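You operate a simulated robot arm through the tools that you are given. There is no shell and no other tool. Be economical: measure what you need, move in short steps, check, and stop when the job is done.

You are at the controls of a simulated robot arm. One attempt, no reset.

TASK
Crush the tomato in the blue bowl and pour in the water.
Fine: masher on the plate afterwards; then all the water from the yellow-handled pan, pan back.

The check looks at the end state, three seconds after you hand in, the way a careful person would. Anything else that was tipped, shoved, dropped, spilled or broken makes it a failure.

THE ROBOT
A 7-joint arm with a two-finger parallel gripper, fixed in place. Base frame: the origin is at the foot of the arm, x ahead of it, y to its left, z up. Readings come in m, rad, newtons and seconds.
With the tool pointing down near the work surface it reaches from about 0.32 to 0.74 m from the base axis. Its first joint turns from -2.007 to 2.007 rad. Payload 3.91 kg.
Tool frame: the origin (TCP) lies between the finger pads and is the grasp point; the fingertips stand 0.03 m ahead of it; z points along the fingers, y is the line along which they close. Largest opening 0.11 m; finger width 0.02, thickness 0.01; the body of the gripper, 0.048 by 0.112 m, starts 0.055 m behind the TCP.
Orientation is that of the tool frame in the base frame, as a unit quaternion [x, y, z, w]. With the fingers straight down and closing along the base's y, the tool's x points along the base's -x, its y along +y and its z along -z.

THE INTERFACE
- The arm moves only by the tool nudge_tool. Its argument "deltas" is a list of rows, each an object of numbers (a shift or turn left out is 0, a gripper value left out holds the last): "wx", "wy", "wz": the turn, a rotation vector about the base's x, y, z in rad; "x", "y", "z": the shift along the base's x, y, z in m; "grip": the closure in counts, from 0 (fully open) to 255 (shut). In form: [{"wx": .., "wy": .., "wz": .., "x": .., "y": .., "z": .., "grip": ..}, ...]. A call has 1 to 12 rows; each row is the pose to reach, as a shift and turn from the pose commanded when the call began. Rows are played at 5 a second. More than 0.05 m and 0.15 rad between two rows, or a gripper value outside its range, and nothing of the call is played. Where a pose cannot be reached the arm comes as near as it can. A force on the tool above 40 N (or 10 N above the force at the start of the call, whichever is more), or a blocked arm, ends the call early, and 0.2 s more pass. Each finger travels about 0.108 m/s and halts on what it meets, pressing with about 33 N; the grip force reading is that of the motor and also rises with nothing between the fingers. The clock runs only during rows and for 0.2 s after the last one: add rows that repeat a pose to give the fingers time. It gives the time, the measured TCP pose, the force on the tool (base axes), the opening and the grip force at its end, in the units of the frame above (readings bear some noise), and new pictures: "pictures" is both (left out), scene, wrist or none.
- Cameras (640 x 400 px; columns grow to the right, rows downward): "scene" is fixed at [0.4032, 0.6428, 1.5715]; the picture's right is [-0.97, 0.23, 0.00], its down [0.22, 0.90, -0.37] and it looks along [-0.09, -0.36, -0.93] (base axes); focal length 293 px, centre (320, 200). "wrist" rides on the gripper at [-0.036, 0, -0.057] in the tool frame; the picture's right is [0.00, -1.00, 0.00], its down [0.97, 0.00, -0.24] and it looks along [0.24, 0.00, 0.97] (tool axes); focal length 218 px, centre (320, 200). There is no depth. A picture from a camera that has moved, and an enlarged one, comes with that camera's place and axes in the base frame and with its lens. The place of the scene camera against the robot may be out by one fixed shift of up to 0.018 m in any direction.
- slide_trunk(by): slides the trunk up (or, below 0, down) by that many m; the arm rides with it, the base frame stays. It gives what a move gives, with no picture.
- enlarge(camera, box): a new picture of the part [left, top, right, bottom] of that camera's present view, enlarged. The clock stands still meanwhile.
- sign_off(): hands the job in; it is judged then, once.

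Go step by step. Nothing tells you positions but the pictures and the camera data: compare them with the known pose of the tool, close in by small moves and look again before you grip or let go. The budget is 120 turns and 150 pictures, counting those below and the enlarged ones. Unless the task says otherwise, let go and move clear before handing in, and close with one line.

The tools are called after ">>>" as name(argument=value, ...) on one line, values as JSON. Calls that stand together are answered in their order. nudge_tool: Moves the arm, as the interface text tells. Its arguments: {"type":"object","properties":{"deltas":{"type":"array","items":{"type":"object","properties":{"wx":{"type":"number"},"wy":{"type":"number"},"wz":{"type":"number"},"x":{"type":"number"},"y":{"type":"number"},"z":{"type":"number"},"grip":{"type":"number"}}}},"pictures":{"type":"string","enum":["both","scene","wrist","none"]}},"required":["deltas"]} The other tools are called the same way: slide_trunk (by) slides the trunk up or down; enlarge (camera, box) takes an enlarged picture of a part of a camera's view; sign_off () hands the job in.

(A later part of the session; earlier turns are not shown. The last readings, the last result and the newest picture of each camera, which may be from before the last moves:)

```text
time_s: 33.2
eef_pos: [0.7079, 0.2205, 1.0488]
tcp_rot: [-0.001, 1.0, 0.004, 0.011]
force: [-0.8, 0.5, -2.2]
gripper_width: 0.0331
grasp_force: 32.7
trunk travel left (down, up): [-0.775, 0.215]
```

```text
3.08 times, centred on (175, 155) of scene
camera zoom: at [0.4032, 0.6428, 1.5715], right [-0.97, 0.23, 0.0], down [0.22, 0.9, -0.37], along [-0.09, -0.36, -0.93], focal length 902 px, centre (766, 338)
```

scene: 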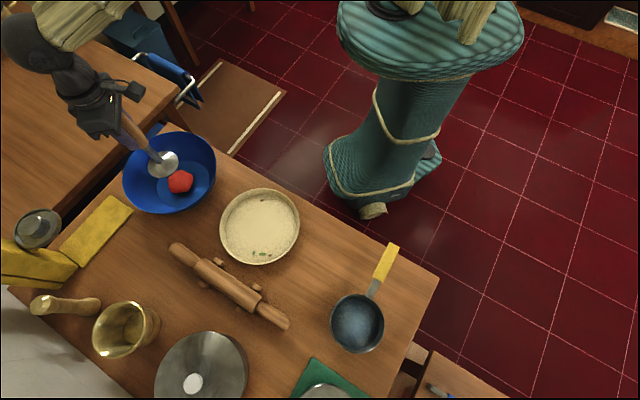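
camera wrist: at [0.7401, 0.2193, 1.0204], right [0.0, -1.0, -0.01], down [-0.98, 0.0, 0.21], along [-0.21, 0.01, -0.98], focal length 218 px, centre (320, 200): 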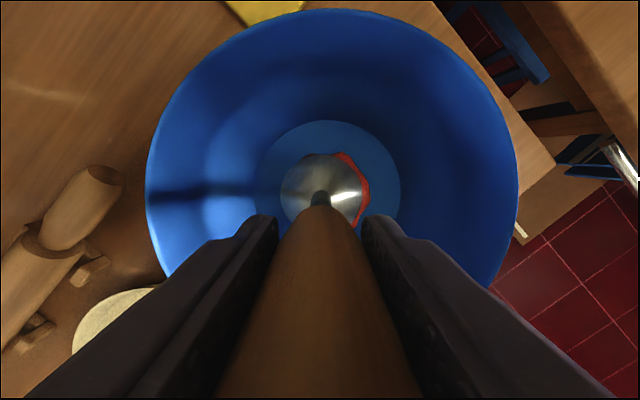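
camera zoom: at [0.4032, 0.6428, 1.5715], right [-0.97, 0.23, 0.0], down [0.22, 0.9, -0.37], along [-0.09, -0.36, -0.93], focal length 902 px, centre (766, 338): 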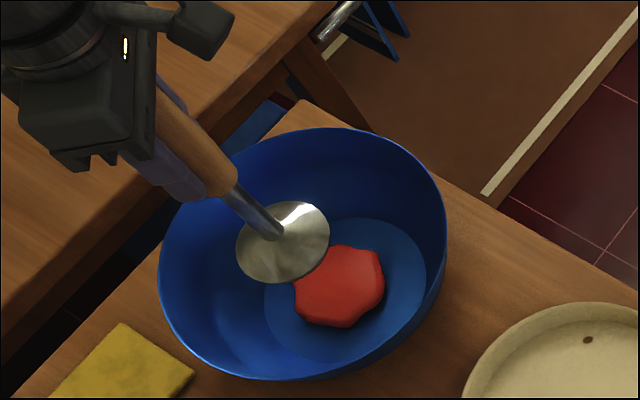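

The third press changed little, so I'll centre using the wrist view and hold the pressure in steadier stages.

>>> nudge_tool(deltas=[{"x": -0.003, "y": -0.008, "z": -0.03}, {"x": -0.003, "y": -0.008, "z": -0.06}, {"x": -0.003, "y": -0.008, "z": -0.07}, {"x": -0.003, "y": -0.008, "z": -0.075}, {"x": -0.003, "y": -0.008, "z": -0.08}, {"x": -0.003, "y": -0.008, "z": -0.082}, {"x": -0.003, "y": -0.008, "z": -0.084}, {"x": -0.003, "y": -0.008, "z": -0.086}, {"x": -0.003, "y": -0.008, "z": -0.088}, {"x": -0.003, "y": -0.008, "z": -0.088}], pictures="wrist")

```text
time_s: 35.4
eef_pos: [0.7042, 0.2118, 0.9628]
tcp_rot: [0.0, 1.0, 0.004, 0.015]
force: [-1.3, -0.2, 13.0]
gripper_width: 0.0332
grasp_force: 32.5
trunk travel left (down, up): [-0.775, 0.215]
camera wrist: at [0.7378, 0.2119, 1.0207], right [0.0, -1.0, -0.01], down [-0.98, 0.0, 0.21], along [-0.21, 0.01, -0.98], focal length 218 px, centre (320, 200)
```

wrist: 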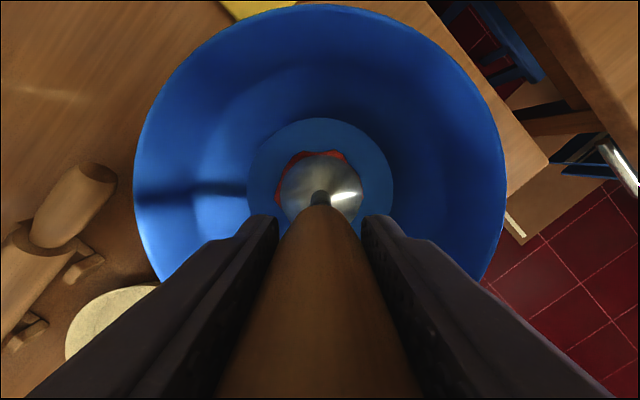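

Contact force is 13 N. I'll increase the pressure gradually.

>>> nudge_tool(deltas=[{"z": -0.003}, {"z": -0.006}, {"z": -0.008}, {"z": -0.008}], pictures="none")

>>> nudge_tool(deltas=[{"z": -0.002}, {"z": -0.003}, {"z": -0.003}], pictures="wrist")

>>> enlarge(camera="scene", box=[110, 90, 240, 220])

```text
time_s: 36.0
eef_pos: [0.7037, 0.2124, 0.9627]
tcp_rot: [0.001, 1.0, 0.005, 0.017]
force: [-7.5, -1.7, 18.8]
gripper_width: 0.0333
grasp_force: 33.4
trunk travel left (down, up): [-0.775, 0.215]
stopped in row 3: the force on the tool passed its limit (the readings are from after the stop); the commanded pose is now the measured one
```

```text
time_s: 36.9
eef_pos: [0.7062, 0.2129, 0.9628]
tcp_rot: [0.001, 1.0, 0.007, 0.02]
force: [-6.2, -1.6, 19.9]
gripper_width: 0.0331
grasp_force: 32.7
trunk travel left (down, up): [-0.775, 0.215]
stopped in row 3: the force on the tool passed its limit (the readings are from after the stop); the commanded pose is now the measured one
camera wrist: at [0.74, 0.2129, 1.021], right [0.0, -1.0, -0.01], down [-0.98, 0.0, 0.2], along [-0.2, 0.01, -0.98], focal length 218 px, centre (320, 200)
```

wrist: 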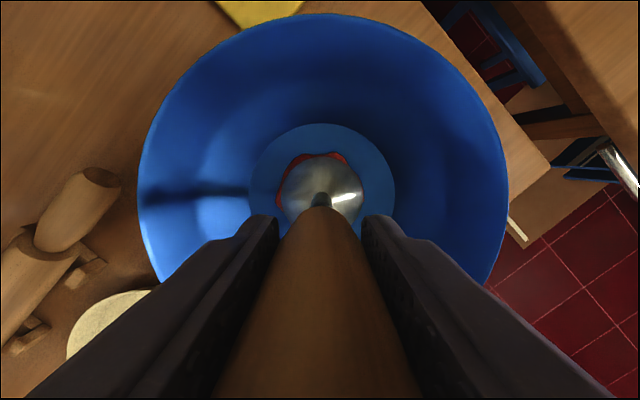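

```text
3.08 times, centred on (175, 155) of scene
camera zoom: at [0.4032, 0.6428, 1.5715], right [-0.97, 0.23, 0.0], down [0.22, 0.9, -0.37], along [-0.09, -0.36, -0.93], focal length 902 px, centre (766, 338)
```

zoom: 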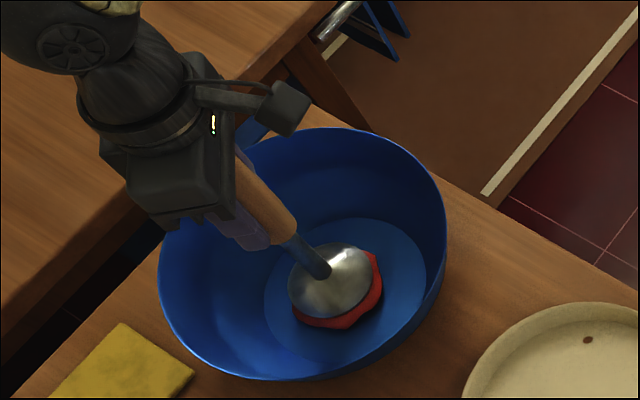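

The tomato now resists rigidly and looks flattened to about 1.5 cm thick. I'll straighten the tool, lift out and carry the masher to the plate.

>>> nudge_tool(deltas=[{"z": 0.03}, {"wy": 0.04, "wx": -0.014, "z": 0.07}, {"wy": 0.04, "wx": -0.014, "z": 0.11}, {"wy": 0.04, "wx": -0.014, "z": 0.12}, {"wy": 0.04, "wx": -0.014, "x": -0.03, "y": 0.028, "z": 0.12}, {"wy": 0.04, "wx": -0.014, "x": -0.06, "y": 0.056, "z": 0.12}, {"wy": 0.04, "wx": -0.014, "x": -0.09, "y": 0.084, "z": 0.12}, {"wy": 0.04, "wx": -0.014, "x": -0.12, "y": 0.112, "z": 0.12}, {"wy": 0.04, "wx": -0.014, "x": -0.15, "y": 0.14, "z": 0.12}, {"wy": 0.04, "wx": -0.014, "x": -0.18, "y": 0.168, "z": 0.12}, {"wy": 0.04, "wx": -0.014, "x": -0.195, "y": 0.178, "z": 0.12}, {"wy": 0.04, "wx": -0.014, "x": -0.195, "y": 0.178, "z": 0.09}])

>>> enlarge(camera="scene", box=[110, 110, 310, 280])

```text
time_s: 39.5
eef_pos: [0.5131, 0.3917, 1.048]
tcp_rot: [0.0, 1.0, 0.0, -0.002]
force: [0.0, -0.2, -1.9]
gripper_width: 0.0334
grasp_force: 33.2
trunk travel left (down, up): [-0.775, 0.215]
camera wrist: at [0.5484, 0.3925, 1.1045], right [0.0, -1.0, 0.0], down [-0.97, 0.0, 0.24], along [-0.24, 0.0, -0.97], focal length 218 px, centre (320, 200)
```

scene: 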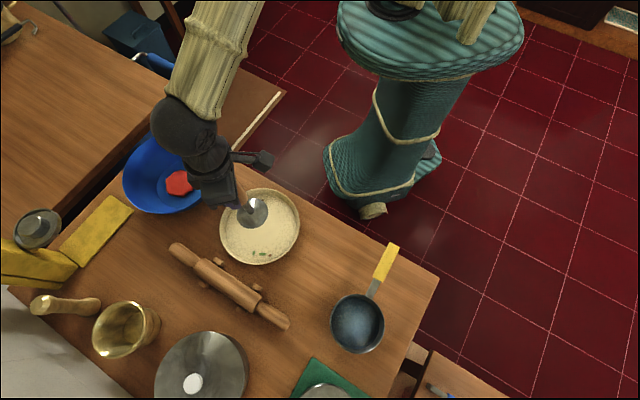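
wrist: 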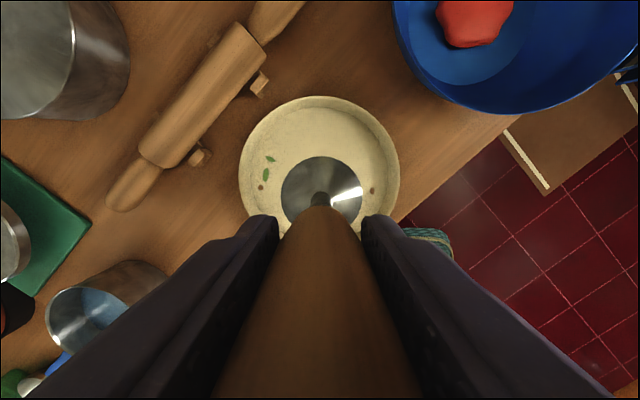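

```text
2.35 times, centred on (210, 195) of scene
camera zoom: at [0.4032, 0.6428, 1.5715], right [-0.97, 0.23, 0.0], down [0.22, 0.9, -0.37], along [-0.09, -0.36, -0.93], focal length 690 px, centre (579, 212)
```

zoom: 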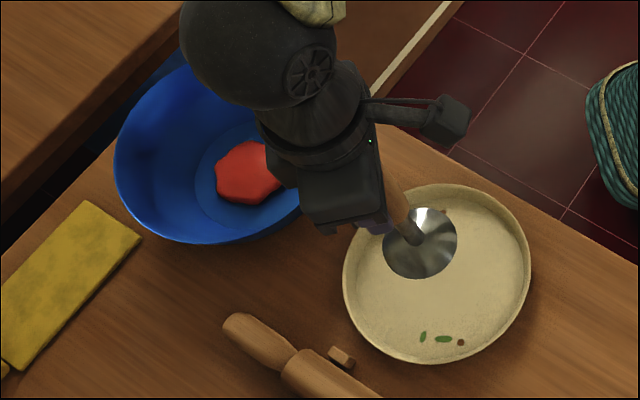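

>>> enlarge(camera="wrist", box=[390, 0, 560, 100])

```text
3.76 times, centred on (475, 50) of wrist
camera zoom: at [0.5484, 0.3925, 1.1045], right [0.0, -1.0, 0.0], down [-0.97, 0.0, 0.24], along [-0.24, 0.0, -0.97], focal length 822 px, centre (-264, 765)
```

zoom: 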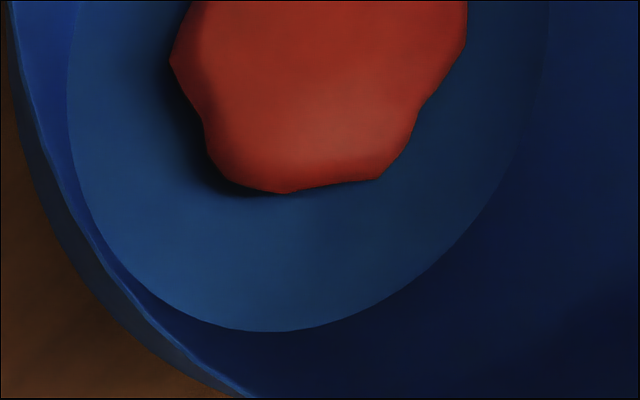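

The tomato is flat and wide in the bowl. I'll shift 1 cm toward the plate's centre and lower the masher.

>>> nudge_tool(deltas=[{"x": 0.008, "z": -0.04}, {"x": 0.008, "z": -0.07}, {"x": 0.008, "z": -0.08}, {"x": 0.008, "z": -0.085}, {"x": 0.008, "z": -0.09}])

>>> enlarge(camera="scene", box=[190, 150, 320, 280])

```text
time_s: 40.7
eef_pos: [0.5212, 0.3904, 0.9598]
tcp_rot: [0.0, 1.0, -0.002, -0.002]
force: [-0.5, 1.0, -2.5]
gripper_width: 0.0333
grasp_force: 33.3
trunk travel left (down, up): [-0.775, 0.215]
camera wrist: at [0.5574, 0.3924, 1.0156], right [0.0, -1.0, 0.0], down [-0.97, 0.0, 0.24], along [-0.24, 0.0, -0.97], focal length 218 px, centre (320, 200)
```

scene: 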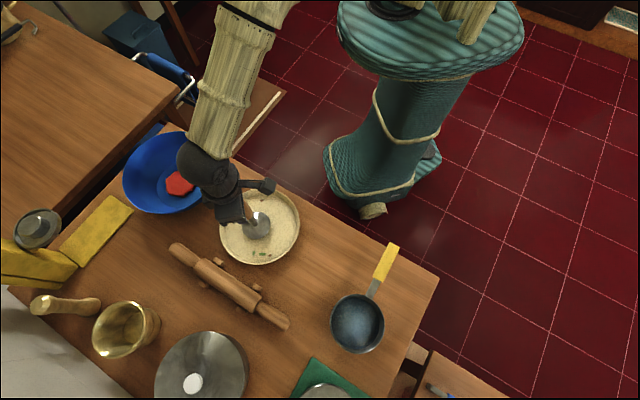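
wrist: 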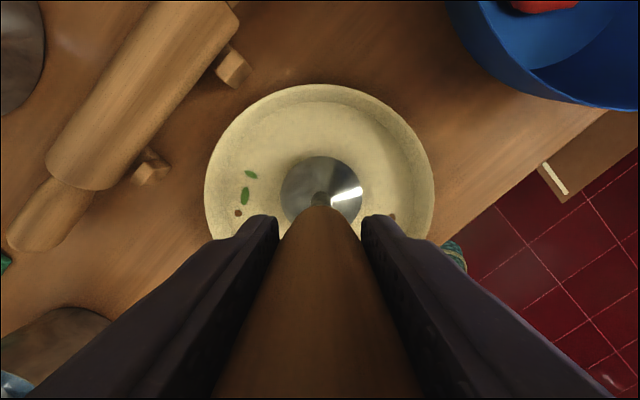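

```text
3.08 times, centred on (255, 215) of scene
camera zoom: at [0.4032, 0.6428, 1.5715], right [-0.97, 0.23, 0.0], down [0.22, 0.9, -0.37], along [-0.09, -0.36, -0.93], focal length 902 px, centre (520, 154)
```

zoom: 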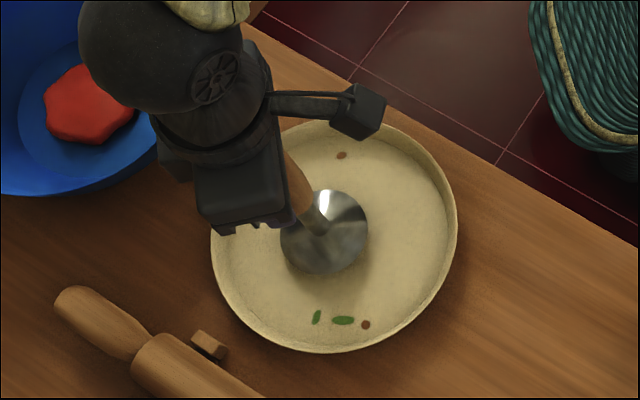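

The masher is well inside the plate. I'll lower slowly to contact.

>>> nudge_tool(deltas=[{"z": -0.003}, {"z": -0.006}, {"z": -0.008}, {"z": -0.01}], pictures="none")

```text
time_s: 41.7
eef_pos: [0.5211, 0.3921, 0.9503]
tcp_rot: [0.001, 1.0, -0.001, -0.001]
force: [-1.4, -1.9, 5.1]
gripper_width: 0.033
grasp_force: 33.0
trunk travel left (down, up): [-0.775, 0.215]
```

Contact is made. I'll release and rise straight up.

>>> nudge_tool(deltas=[{"z": 0}, {"grip": 160}, {"grip": 100}, {"grip": 50}, {"grip": 50}, {"z": 0.04, "grip": 50}, {"z": 0.08, "grip": 50}, {"z": 0.12, "grip": 50}, {"z": 0.15, "grip": 50}])

>>> enlarge(camera="scene", box=[120, 110, 320, 280])

```text
time_s: 43.7
eef_pos: [0.5204, 0.3917, 1.0994]
tcp_rot: [0.0, 1.0, -0.002, -0.001]
force: [0.2, -0.2, -0.4]
gripper_width: 0.0883
grasp_force: 0.0
trunk travel left (down, up): [-0.775, 0.215]
camera wrist: at [0.5562, 0.3922, 1.1558], right [0.0, -1.0, 0.0], down [-0.97, 0.0, 0.24], along [-0.24, 0.0, -0.97], focal length 218 px, centre (320, 200)
```

scene: 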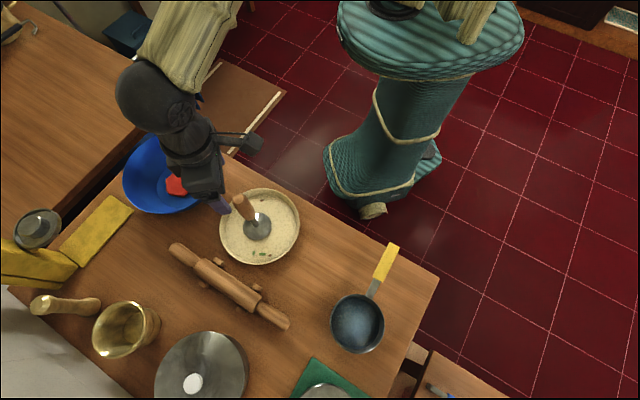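
wrist: 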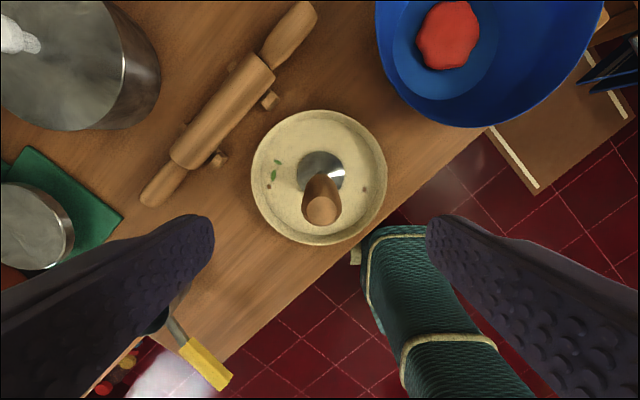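

```text
2.35 times, centred on (220, 195) of scene
camera zoom: at [0.4032, 0.6428, 1.5715], right [-0.97, 0.23, 0.0], down [0.22, 0.9, -0.37], along [-0.09, -0.36, -0.93], focal length 690 px, centre (555, 212)
```

zoom: 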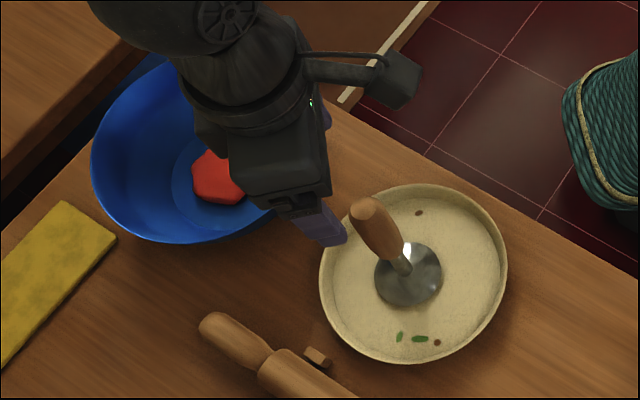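

The masher stands on the plate and the tomato is crushed in the bowl. Next is the pan: I'll move above its handle and turn the wrist to line up with it.

>>> nudge_tool(deltas=[{"z": 0.02, "wz": 0.0}, {"x": -0.035, "y": 0.02, "z": 0.02, "wz": 0.1}, {"x": -0.07, "y": 0.04, "z": 0.02, "wz": 0.2}, {"x": -0.105, "y": 0.06, "z": 0.02, "wz": 0.32}, {"x": -0.14, "y": 0.08, "z": 0.02, "wz": 0.44}, {"x": -0.175, "y": 0.1, "z": 0.02, "wz": 0.56}, {"x": -0.21, "y": 0.12, "z": 0.02, "wz": 0.68}, {"x": -0.245, "y": 0.14, "z": 0.02, "wz": 0.8}, {"x": -0.27, "y": 0.155, "z": 0.02, "wz": 0.92}, {"x": -0.28, "y": 0.16, "z": 0.0, "wz": 1.0}, {"x": -0.28, "y": 0.16, "z": -0.03, "wz": 1.0}])

>>> enlarge(camera="scene", box=[310, 210, 450, 370])

```text
time_s: 46.1
eef_pos: [0.2409, 0.5515, 1.0684]
tcp_rot: [-0.479, 0.878, -0.001, -0.001]
force: [0.7, -0.6, 1.4]
gripper_width: 0.0884
grasp_force: 0.1
trunk travel left (down, up): [-0.775, 0.215]
camera wrist: at [0.2594, 0.5823, 1.1252], right [0.84, -0.54, 0.0], down [-0.52, -0.82, 0.24], along [-0.13, -0.21, -0.97], focal length 218 px, centre (320, 200)
```

scene: 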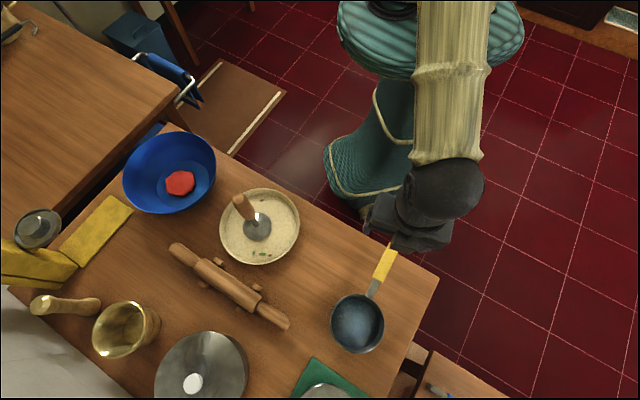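
wrist: 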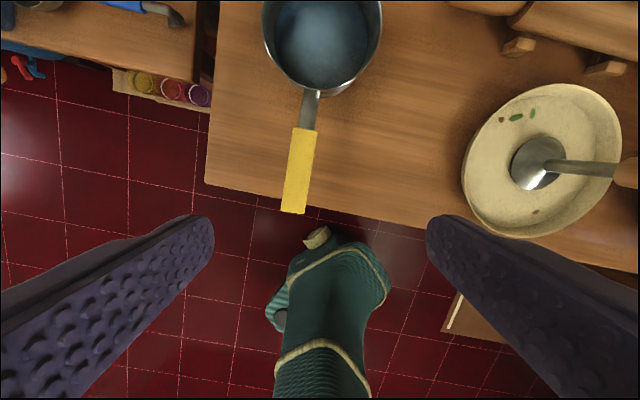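

```text
2.50 times, centred on (380, 290) of scene
camera zoom: at [0.4032, 0.6428, 1.5715], right [-0.97, 0.23, 0.0], down [0.22, 0.9, -0.37], along [-0.09, -0.36, -0.93], focal length 733 px, centre (170, -25)
```

zoom: 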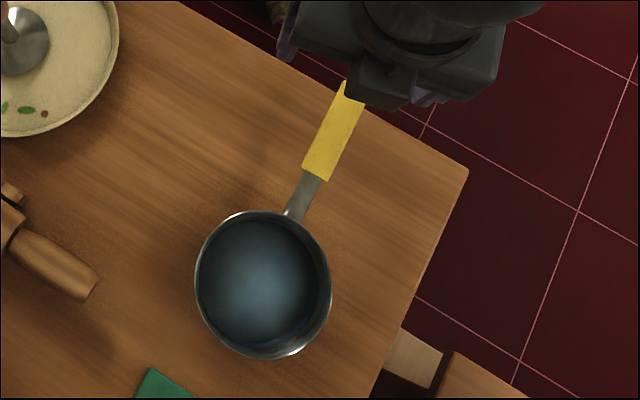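

The pan's handle joint is at about (0.253, 0.608, 0.86), with the handle angled at about 48°, and the rim centre is near (0.325, 0.684). I'll realign the yaw and come closer over the handle, keeping the tips above it.

>>> nudge_tool(deltas=[{"y": 0.02, "wz": -0.08}, {"x": 0.003, "y": 0.046, "wz": -0.16, "z": -0.03}, {"x": 0.003, "y": 0.046, "wz": -0.16, "z": -0.07}, {"x": 0.003, "y": 0.046, "wz": -0.16, "z": -0.12}, {"x": 0.003, "y": 0.046, "wz": -0.16, "z": -0.14}, {"x": 0.003, "y": 0.046, "wz": -0.16, "z": -0.14}])

>>> enlarge(camera="scene", box=[310, 210, 450, 370])

```text
time_s: 47.5
eef_pos: [0.244, 0.5976, 0.9285]
tcp_rot: [-0.407, 0.913, -0.001, -0.001]
force: [-1.0, 0.1, -0.8]
gripper_width: 0.0881
grasp_force: 0.0
trunk travel left (down, up): [-0.775, 0.215]
camera wrist: at [0.2678, 0.6253, 0.9855], right [0.74, -0.67, 0.0], down [-0.65, -0.72, 0.24], along [-0.16, -0.18, -0.97], focal length 218 px, centre (320, 200)
```

scene: 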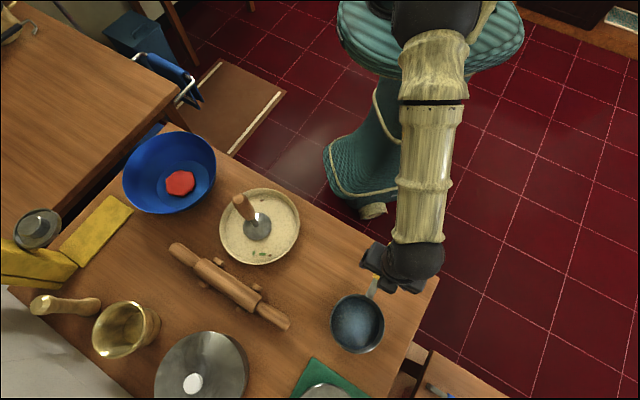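
wrist: 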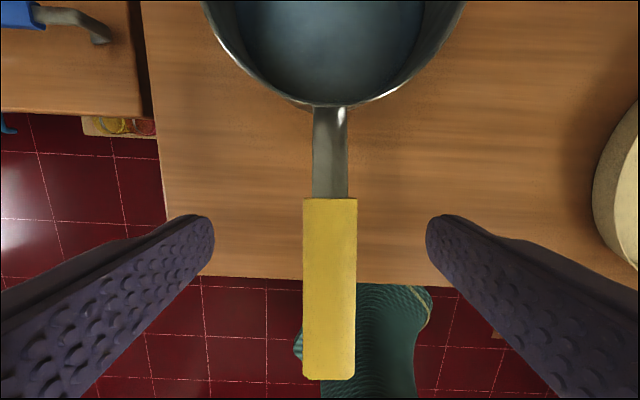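

```text
2.50 times, centred on (380, 290) of scene
camera zoom: at [0.4032, 0.6428, 1.5715], right [-0.97, 0.23, 0.0], down [0.22, 0.9, -0.37], along [-0.09, -0.36, -0.93], focal length 733 px, centre (170, -25)
```

zoom: 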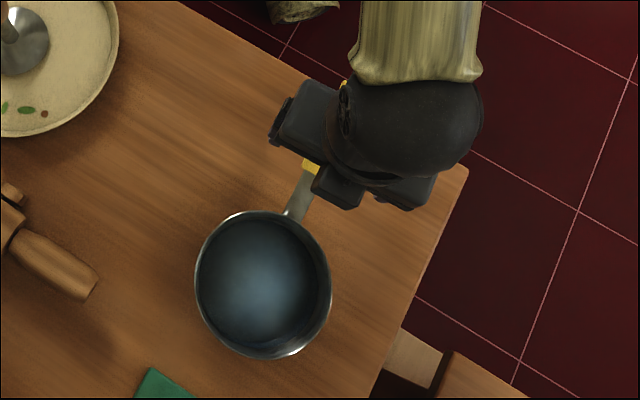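

The handle is parallel to the fingers and about 6 mm off-centre. I'll correct that, lower to handle height and grip just behind the joint.

>>> nudge_tool(deltas=[{"x": 0.003, "y": -0.006, "z": -0.03}, {"x": 0.003, "y": -0.006, "z": -0.055}, {"x": 0.003, "y": -0.006, "z": -0.064}, {"x": 0.003, "y": -0.006, "z": -0.064, "grip": 120}, {"x": 0.003, "y": -0.006, "z": -0.064, "grip": 180}, {"x": 0.003, "y": -0.006, "z": -0.064, "grip": 230}, {"x": 0.003, "y": -0.006, "z": -0.064, "grip": 230}, {"x": 0.003, "y": -0.006, "z": -0.064, "grip": 230}])

>>> enlarge(camera="scene", box=[310, 210, 450, 370])

```text
time_s: 49.3
eef_pos: [0.2476, 0.5911, 0.8645]
tcp_rot: [-0.408, 0.913, -0.002, -0.001]
force: [-0.8, 0.1, 0.7]
gripper_width: 0.0258
grasp_force: 33.3
trunk travel left (down, up): [-0.775, 0.215]
camera wrist: at [0.2704, 0.6188, 0.9221], right [0.74, -0.67, 0.0], down [-0.65, -0.72, 0.24], along [-0.16, -0.18, -0.97], focal length 218 px, centre (320, 200)
```

scene: 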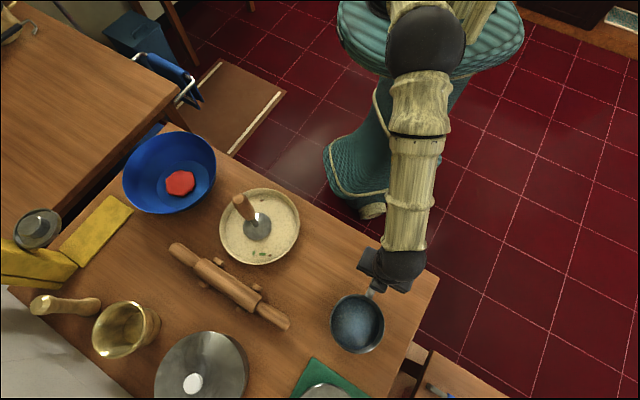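
wrist: 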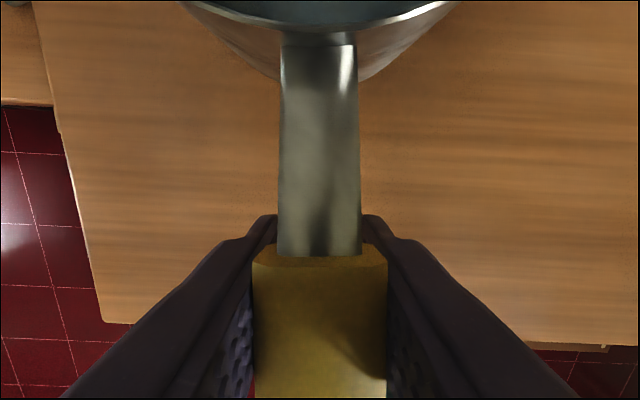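

```text
2.50 times, centred on (380, 290) of scene
camera zoom: at [0.4032, 0.6428, 1.5715], right [-0.97, 0.23, 0.0], down [0.22, 0.9, -0.37], along [-0.09, -0.36, -0.93], focal length 733 px, centre (170, -25)
```

zoom: 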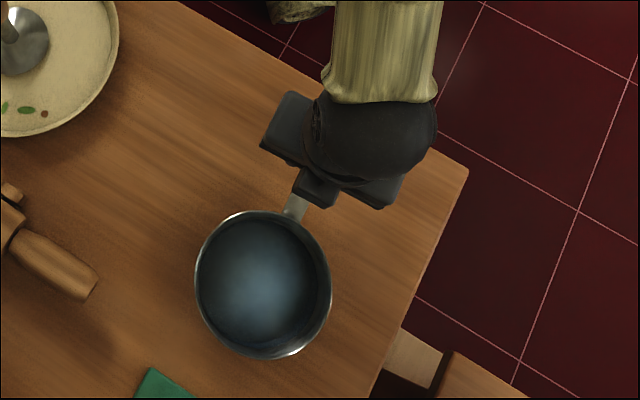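

The handle is gripped (25.8 mm). I'll do a small test lift and watch for droop.

>>> nudge_tool(deltas=[{"z": 0.002}, {"z": 0.004}, {"z": 0.006}, {"z": 0.008}, {"z": 0.01}, {"z": 0.01}])

>>> enlarge(camera="scene", box=[310, 210, 450, 370])

```text
time_s: 50.7
eef_pos: [0.2475, 0.5909, 0.876]
tcp_rot: [-0.407, 0.913, -0.001, -0.002]
force: [0.5, 0.3, -5.6]
gripper_width: 0.0259
grasp_force: 33.0
trunk travel left (down, up): [-0.775, 0.215]
camera wrist: at [0.2705, 0.6193, 0.9316], right [0.74, -0.67, 0.0], down [-0.65, -0.72, 0.24], along [-0.16, -0.18, -0.97], focal length 218 px, centre (320, 200)
```

scene: 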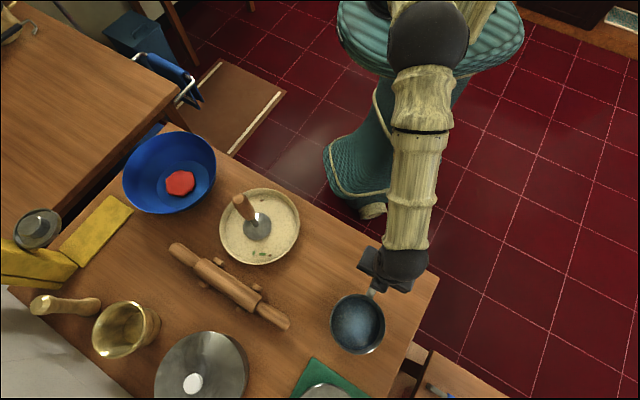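
wrist: 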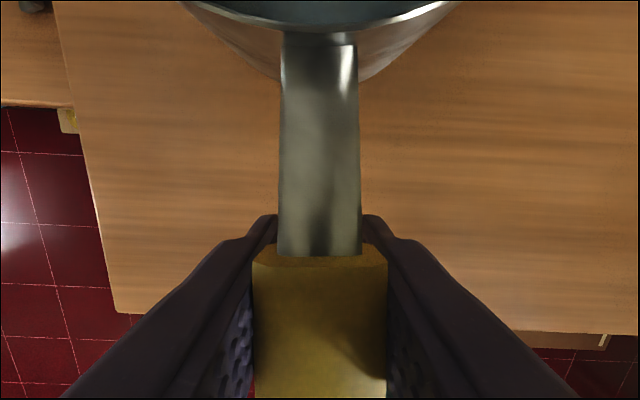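

```text
2.50 times, centred on (380, 290) of scene
camera zoom: at [0.4032, 0.6428, 1.5715], right [-0.97, 0.23, 0.0], down [0.22, 0.9, -0.37], along [-0.09, -0.36, -0.93], focal length 733 px, centre (170, -25)
```

zoom: 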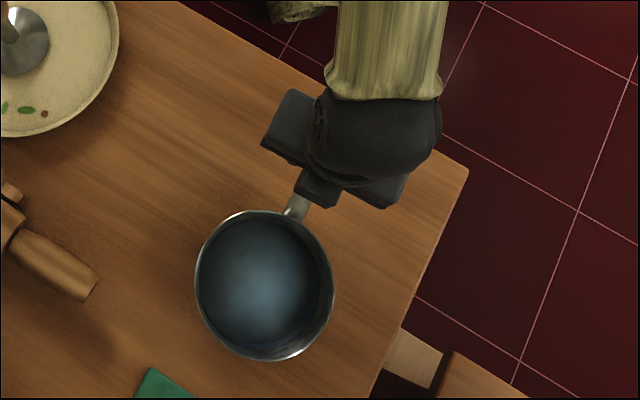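

The pan lifts rigidly without droop, at about 5–6 N. I'll raise it slowly and level to travel height.

>>> nudge_tool(deltas=[{"z": 0.006}, {"z": 0.016}, {"z": 0.032}, {"z": 0.052}, {"z": 0.074}, {"z": 0.096}, {"z": 0.118}, {"z": 0.14}, {"z": 0.16}, {"z": 0.178}, {"z": 0.19}, {"z": 0.195}])

```text
time_s: 53.3
eef_pos: [0.2465, 0.5905, 1.07]
tcp_rot: [-0.408, 0.913, -0.001, 0.0]
force: [0.2, 0.0, -6.4]
gripper_width: 0.0259
grasp_force: 32.9
trunk travel left (down, up): [-0.775, 0.215]
camera wrist: at [0.2702, 0.6198, 1.1271], right [0.74, -0.67, 0.0], down [-0.65, -0.72, 0.24], along [-0.16, -0.18, -0.97], focal length 218 px, centre (320, 200)
```

scene: 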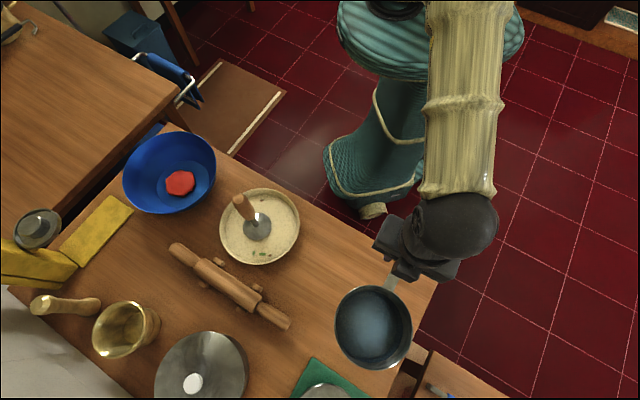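
wrist: 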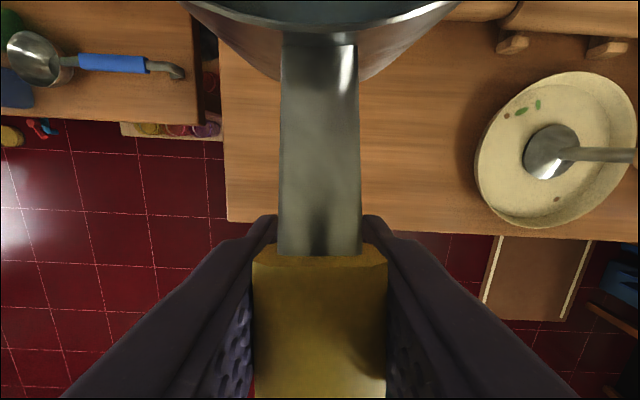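

The pan is stable. I'll raise it a bit more and carry it gently toward the bowl, turning it to point along x.

>>> nudge_tool(deltas=[{"z": 0.01}, {"z": 0.025, "x": 0.004, "y": -0.004, "wz": -0.01}, {"z": 0.038, "x": 0.012, "y": -0.013, "wz": -0.03}, {"z": 0.045, "x": 0.024, "y": -0.027, "wz": -0.06}, {"z": 0.047, "x": 0.038, "y": -0.043, "wz": -0.095}, {"z": 0.047, "x": 0.054, "y": -0.061, "wz": -0.135}, {"z": 0.047, "x": 0.071, "y": -0.08, "wz": -0.178}, {"z": 0.047, "x": 0.088, "y": -0.099, "wz": -0.22}, {"z": 0.047, "x": 0.105, "y": -0.118, "wz": -0.262}, {"z": 0.047, "x": 0.122, "y": -0.137, "wz": -0.305}, {"z": 0.047, "x": 0.139, "y": -0.156, "wz": -0.347}, {"z": 0.047, "x": 0.156, "y": -0.175, "wz": -0.39}], pictures="scene")

>>> nudge_tool(deltas=[{"x": 0.012, "y": -0.013, "wz": -0.03}, {"x": 0.028, "y": -0.031, "wz": -0.07}, {"x": 0.045, "y": -0.05, "wz": -0.112}, {"x": 0.062, "y": -0.069, "wz": -0.155}, {"x": 0.08, "y": -0.09, "wz": -0.2}, {"x": 0.098, "y": -0.11, "wz": -0.245}, {"x": 0.116, "y": -0.13, "wz": -0.29}, {"x": 0.134, "y": -0.15, "wz": -0.335}, {"x": 0.15, "y": -0.168, "wz": -0.375}, {"x": 0.164, "y": -0.184, "wz": -0.41}, {"x": 0.174, "y": -0.195, "wz": -0.435}, {"x": 0.18, "y": -0.202, "wz": -0.45}])

```text
time_s: 55.9
eef_pos: [0.4036, 0.4157, 1.1171]
tcp_rot: [-0.222, 0.975, -0.002, -0.002]
force: [0.2, 0.1, -7.0]
gripper_width: 0.0258
grasp_force: 33.2
trunk travel left (down, up): [-0.775, 0.215]
```

scene: 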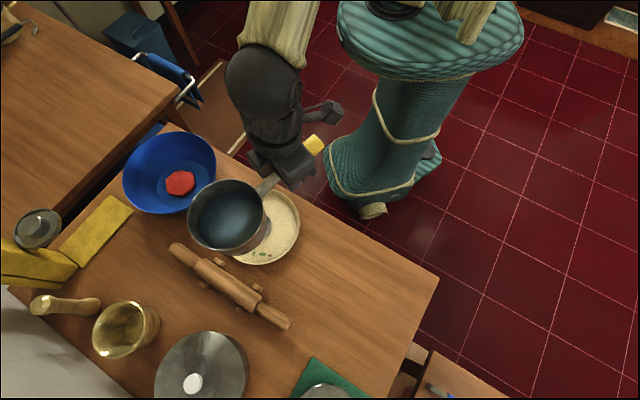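

```text
time_s: 58.5
eef_pos: [0.5831, 0.2125, 1.1157]
tcp_rot: [0.001, 1.0, -0.001, -0.002]
force: [0.5, -0.4, -5.3]
gripper_width: 0.0259
grasp_force: 33.5
trunk travel left (down, up): [-0.775, 0.215]
camera wrist: at [0.6195, 0.2149, 1.1733], right [0.0, -1.0, 0.0], down [-0.97, 0.0, 0.24], along [-0.24, 0.0, -0.97], focal length 218 px, centre (320, 200)
```

scene: 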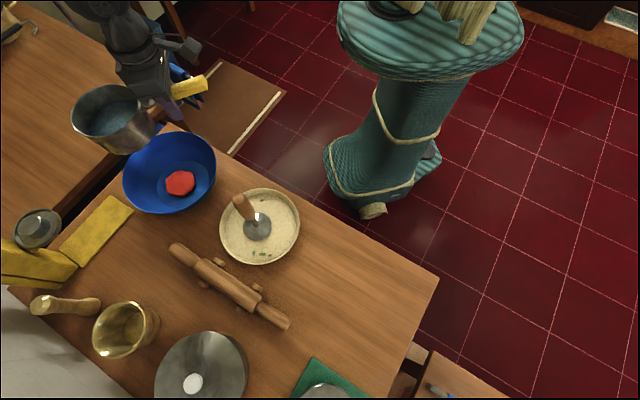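
wrist: 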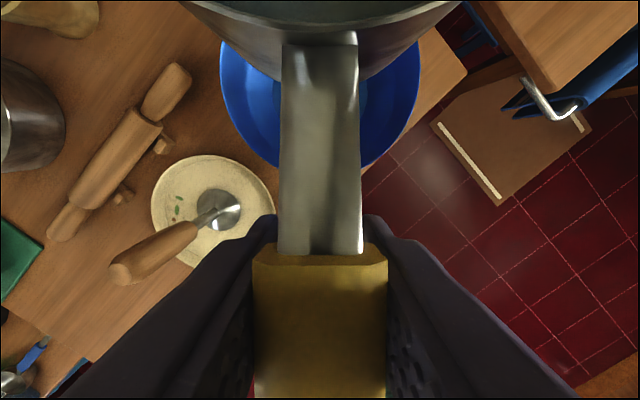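

>>> enlarge(camera="scene", box=[50, 50, 230, 220])

```text
2.35 times, centred on (140, 135) of scene
camera zoom: at [0.4032, 0.6428, 1.5715], right [-0.97, 0.23, 0.0], down [0.22, 0.9, -0.37], along [-0.09, -0.36, -0.93], focal length 690 px, centre (744, 353)
```

zoom: 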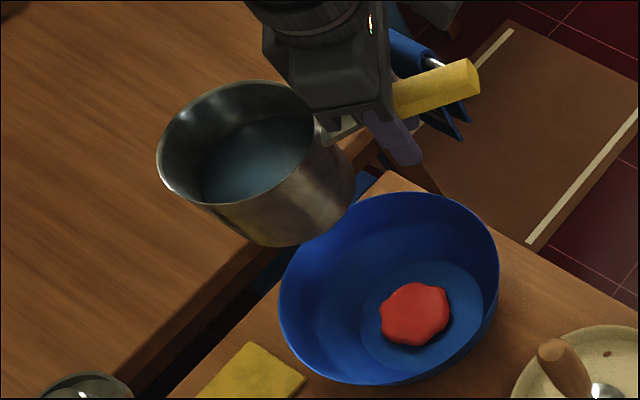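

The pan hangs level with its rim about at TCP height, and its centre is about 0.122 ahead of the TCP. I'll shift so the lip will be over the bowl during the pour, and lower.

>>> nudge_tool(deltas=[{"y": 0.003, "z": -0.006}, {"y": 0.01, "z": -0.02}, {"y": 0.018, "z": -0.04}, {"y": 0.026, "z": -0.06}, {"x": -0.003, "y": 0.034, "z": -0.08}, {"x": -0.003, "y": 0.038, "z": -0.1}, {"x": -0.003, "y": 0.038, "z": -0.116}, {"x": -0.003, "y": 0.038, "z": -0.125}, {"x": -0.003, "y": 0.038, "z": -0.13}, {"x": -0.003, "y": 0.038, "z": -0.13}])

>>> enlarge(camera="scene", box=[70, 70, 250, 240])

```text
time_s: 60.7
eef_pos: [0.5795, 0.2522, 0.987]
tcp_rot: [0.0, 1.0, -0.001, -0.001]
force: [-0.3, 0.4, -6.2]
gripper_width: 0.0257
grasp_force: 32.9
trunk travel left (down, up): [-0.775, 0.215]
camera wrist: at [0.6157, 0.2533, 1.0435], right [0.0, -1.0, 0.0], down [-0.97, 0.0, 0.24], along [-0.24, 0.0, -0.97], focal length 218 px, centre (320, 200)
```

scene: 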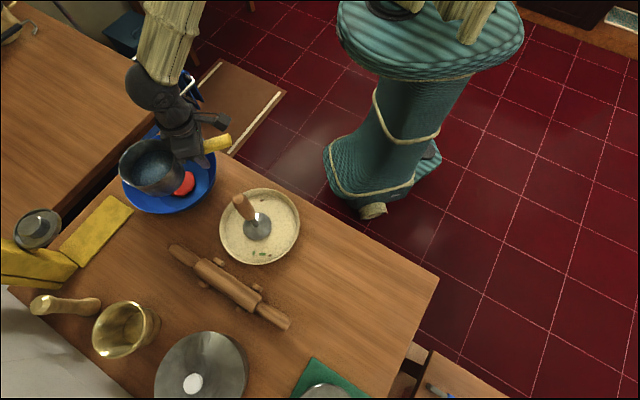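
wrist: 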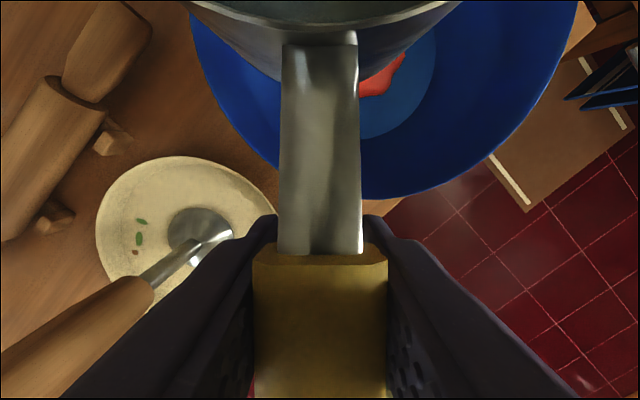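

```text
2.35 times, centred on (160, 155) of scene
camera zoom: at [0.4032, 0.6428, 1.5715], right [-0.97, 0.23, 0.0], down [0.22, 0.9, -0.37], along [-0.09, -0.36, -0.93], focal length 690 px, centre (696, 306)
```

zoom: 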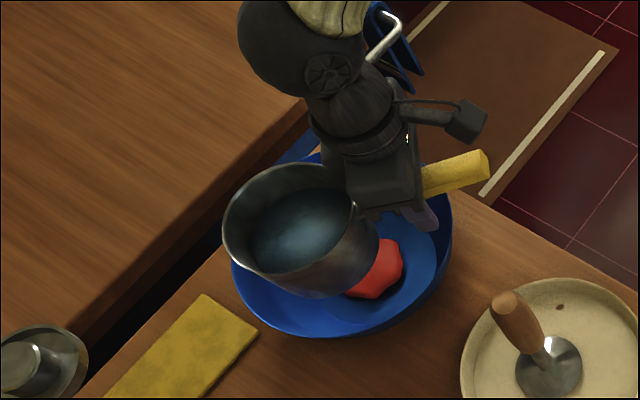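

The pan centre is aligned in x with the bowl. I'll begin rolling toward −y slowly and check that the arm follows.

>>> nudge_tool(deltas=[{"wx": 0.04}, {"wx": 0.1}, {"wx": 0.17}, {"wx": 0.24}, {"wx": 0.31}, {"wx": 0.37}, {"wx": 0.4}, {"wx": 0.4}])

>>> enlarge(camera="scene", box=[70, 70, 250, 240])

```text
time_s: 62.5
eef_pos: [0.5789, 0.2532, 0.9863]
tcp_rot: [0.0, 0.98, 0.197, -0.002]
force: [0.2, 0.2, -5.9]
gripper_width: 0.0257
grasp_force: 32.8
trunk travel left (down, up): [-0.775, 0.215]
camera wrist: at [0.6156, 0.2312, 1.039], right [0.0, -0.92, -0.39], down [-0.97, -0.09, 0.23], along [-0.24, 0.38, -0.89], focal length 218 px, centre (320, 200)
```

scene: 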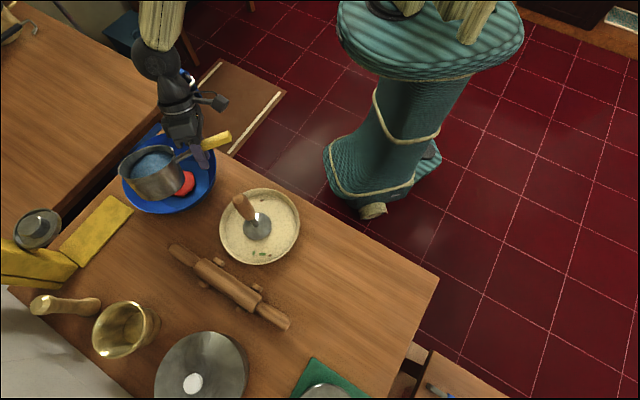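
wrist: 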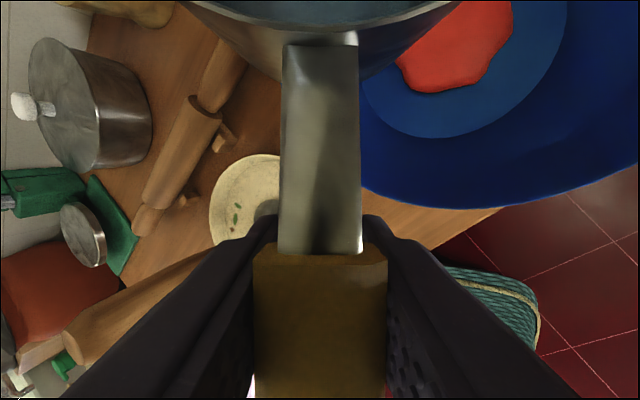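

```text
2.35 times, centred on (160, 155) of scene
camera zoom: at [0.4032, 0.6428, 1.5715], right [-0.97, 0.23, 0.0], down [0.22, 0.9, -0.37], along [-0.09, -0.36, -0.93], focal length 690 px, centre (696, 306)
```

zoom: 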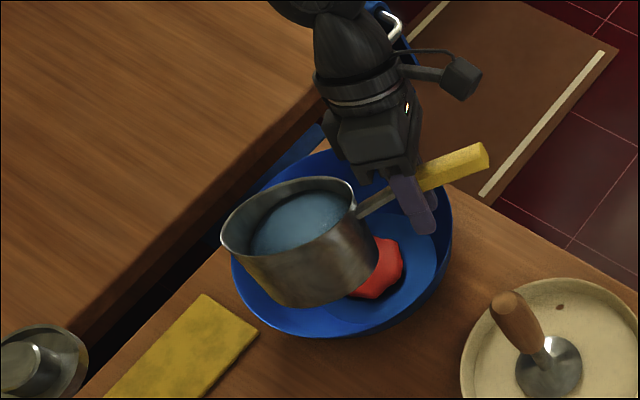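

The roll works and the water is near the lip, which sits over the bowl centre. I'll continue rolling gently.

>>> nudge_tool(deltas=[{"wx": 0.03}, {"wx": 0.06}, {"wx": 0.1}, {"wx": 0.14}, {"wx": 0.18}, {"wx": 0.22}, {"wx": 0.26}, {"wx": 0.3}, {"wx": 0.34}, {"wx": 0.38}, {"wx": 0.42}, {"wx": 0.44}])

>>> enlarge(camera="scene", box=[70, 70, 250, 240])

```text
time_s: 65.1
eef_pos: [0.5797, 0.2517, 0.9869]
tcp_rot: [-0.001, 0.913, 0.408, -0.001]
force: [0.1, 0.3, -5.4]
gripper_width: 0.026
grasp_force: 32.8
trunk travel left (down, up): [-0.775, 0.215]
camera wrist: at [0.6159, 0.2107, 1.0248], right [0.0, -0.67, -0.74], down [-0.97, -0.18, 0.16], along [-0.24, 0.72, -0.65], focal length 218 px, centre (320, 200)
```

scene: 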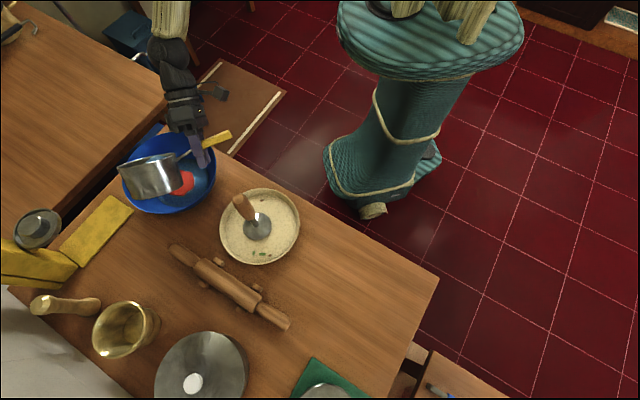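
wrist: 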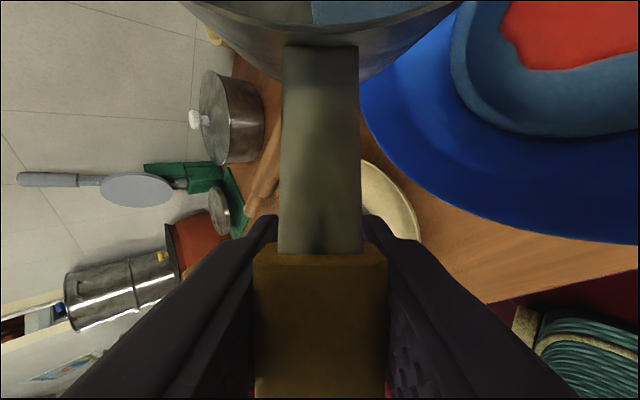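

```text
2.35 times, centred on (160, 155) of scene
camera zoom: at [0.4032, 0.6428, 1.5715], right [-0.97, 0.23, 0.0], down [0.22, 0.9, -0.37], along [-0.09, -0.36, -0.93], focal length 690 px, centre (696, 306)
```

zoom: 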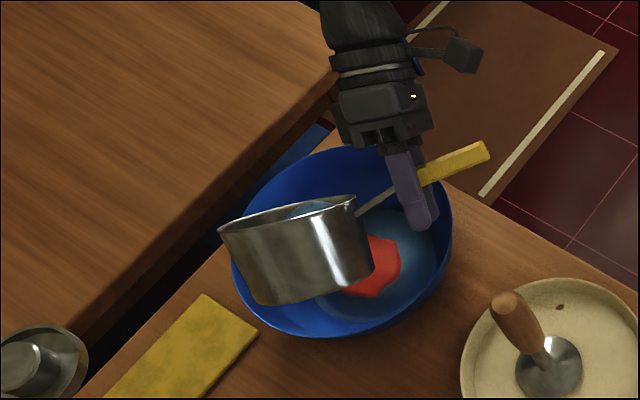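

Water is arriving in the bowl with no sign of spill. I'll keep rolling.

>>> nudge_tool(deltas=[{"wx": 0.03}, {"wx": 0.07}, {"wx": 0.11}, {"wx": 0.15}, {"wx": 0.19}, {"wx": 0.23}, {"wx": 0.27}, {"wx": 0.31}, {"wx": 0.35}, {"wx": 0.39}, {"wx": 0.43}, {"wx": 0.46}])

>>> enlarge(camera="scene", box=[70, 70, 250, 240])

```text
time_s: 67.7
eef_pos: [0.5811, 0.2527, 0.9891]
tcp_rot: [0.0, 0.796, 0.605, -0.002]
force: [-0.4, 0.1, -3.1]
gripper_width: 0.0258
grasp_force: 32.3
trunk travel left (down, up): [-0.775, 0.215]
camera wrist: at [0.6159, 0.1982, 1.0021], right [0.0, -0.27, -0.96], down [-0.97, -0.23, 0.07], along [-0.24, 0.93, -0.26], focal length 218 px, centre (320, 200)
```

scene: 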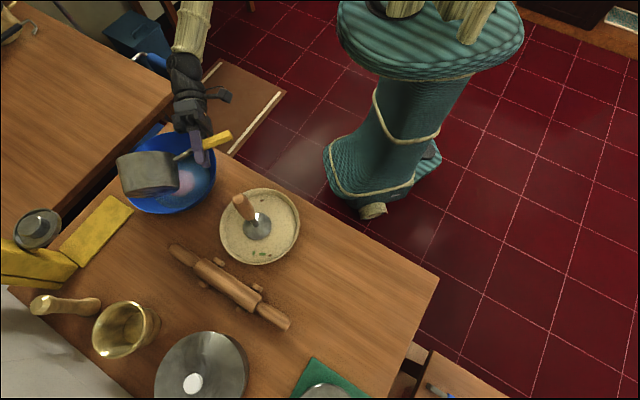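
wrist: 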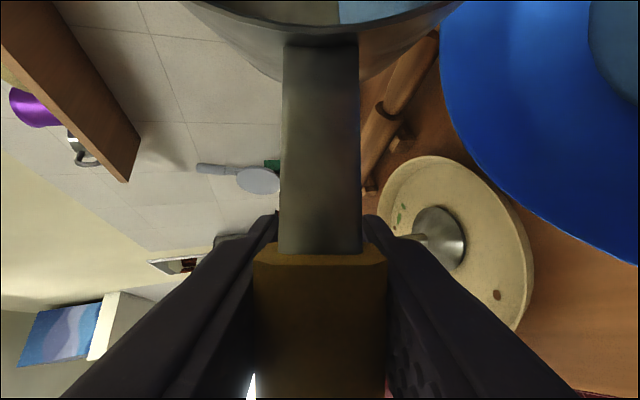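

```text
2.35 times, centred on (160, 155) of scene
camera zoom: at [0.4032, 0.6428, 1.5715], right [-0.97, 0.23, 0.0], down [0.22, 0.9, -0.37], along [-0.09, -0.36, -0.93], focal length 690 px, centre (696, 306)
```

zoom: 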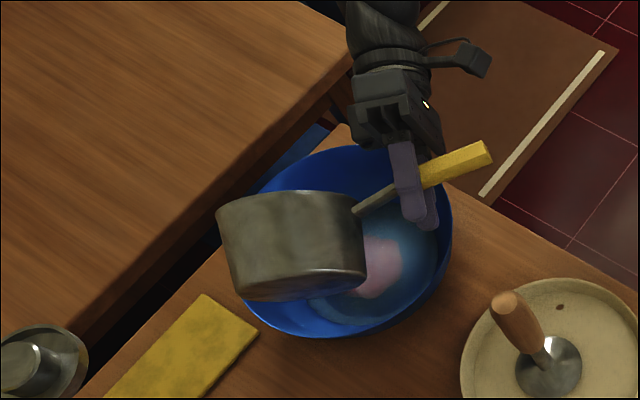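

Most of the water is out. I'll continue past 90°.

>>> nudge_tool(deltas=[{"wx": 0.04}, {"wx": 0.08}, {"wx": 0.12}, {"wx": 0.16}, {"wx": 0.2}, {"wx": 0.25}, {"wx": 0.3}, {"wx": 0.35}, {"wx": 0.4}, {"wx": 0.45}, {"wx": 0.5}, {"wx": 0.54}])

>>> enlarge(camera="scene", box=[70, 70, 250, 240])

```text
time_s: 70.3
eef_pos: [0.5806, 0.2521, 0.9868]
tcp_rot: [0.0, 0.606, 0.795, 0.0]
force: [-0.1, -0.1, -3.1]
gripper_width: 0.0256
grasp_force: 32.5
trunk travel left (down, up): [-0.775, 0.215]
camera wrist: at [0.6159, 0.1981, 0.9716], right [0.0, 0.26, -0.96], down [-0.97, -0.23, -0.06], along [-0.24, 0.94, 0.26], focal length 218 px, centre (320, 200)
```

scene: 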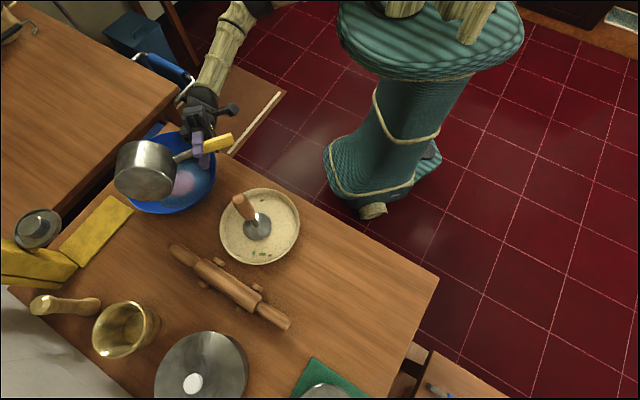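
wrist: 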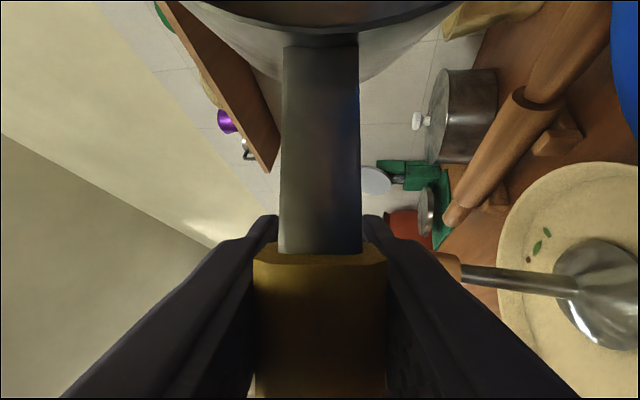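

```text
2.35 times, centred on (160, 155) of scene
camera zoom: at [0.4032, 0.6428, 1.5715], right [-0.97, 0.23, 0.0], down [0.22, 0.9, -0.37], along [-0.09, -0.36, -0.93], focal length 690 px, centre (696, 306)
```

zoom: 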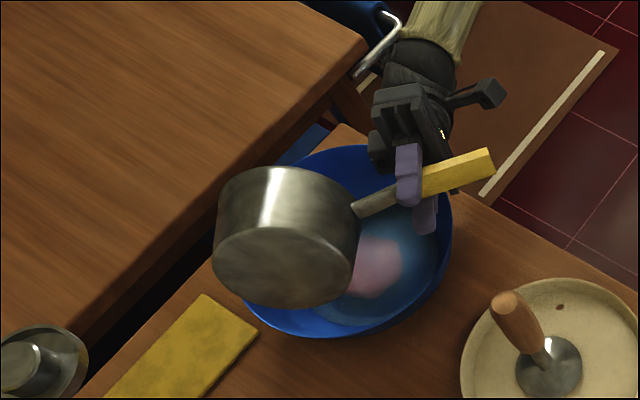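

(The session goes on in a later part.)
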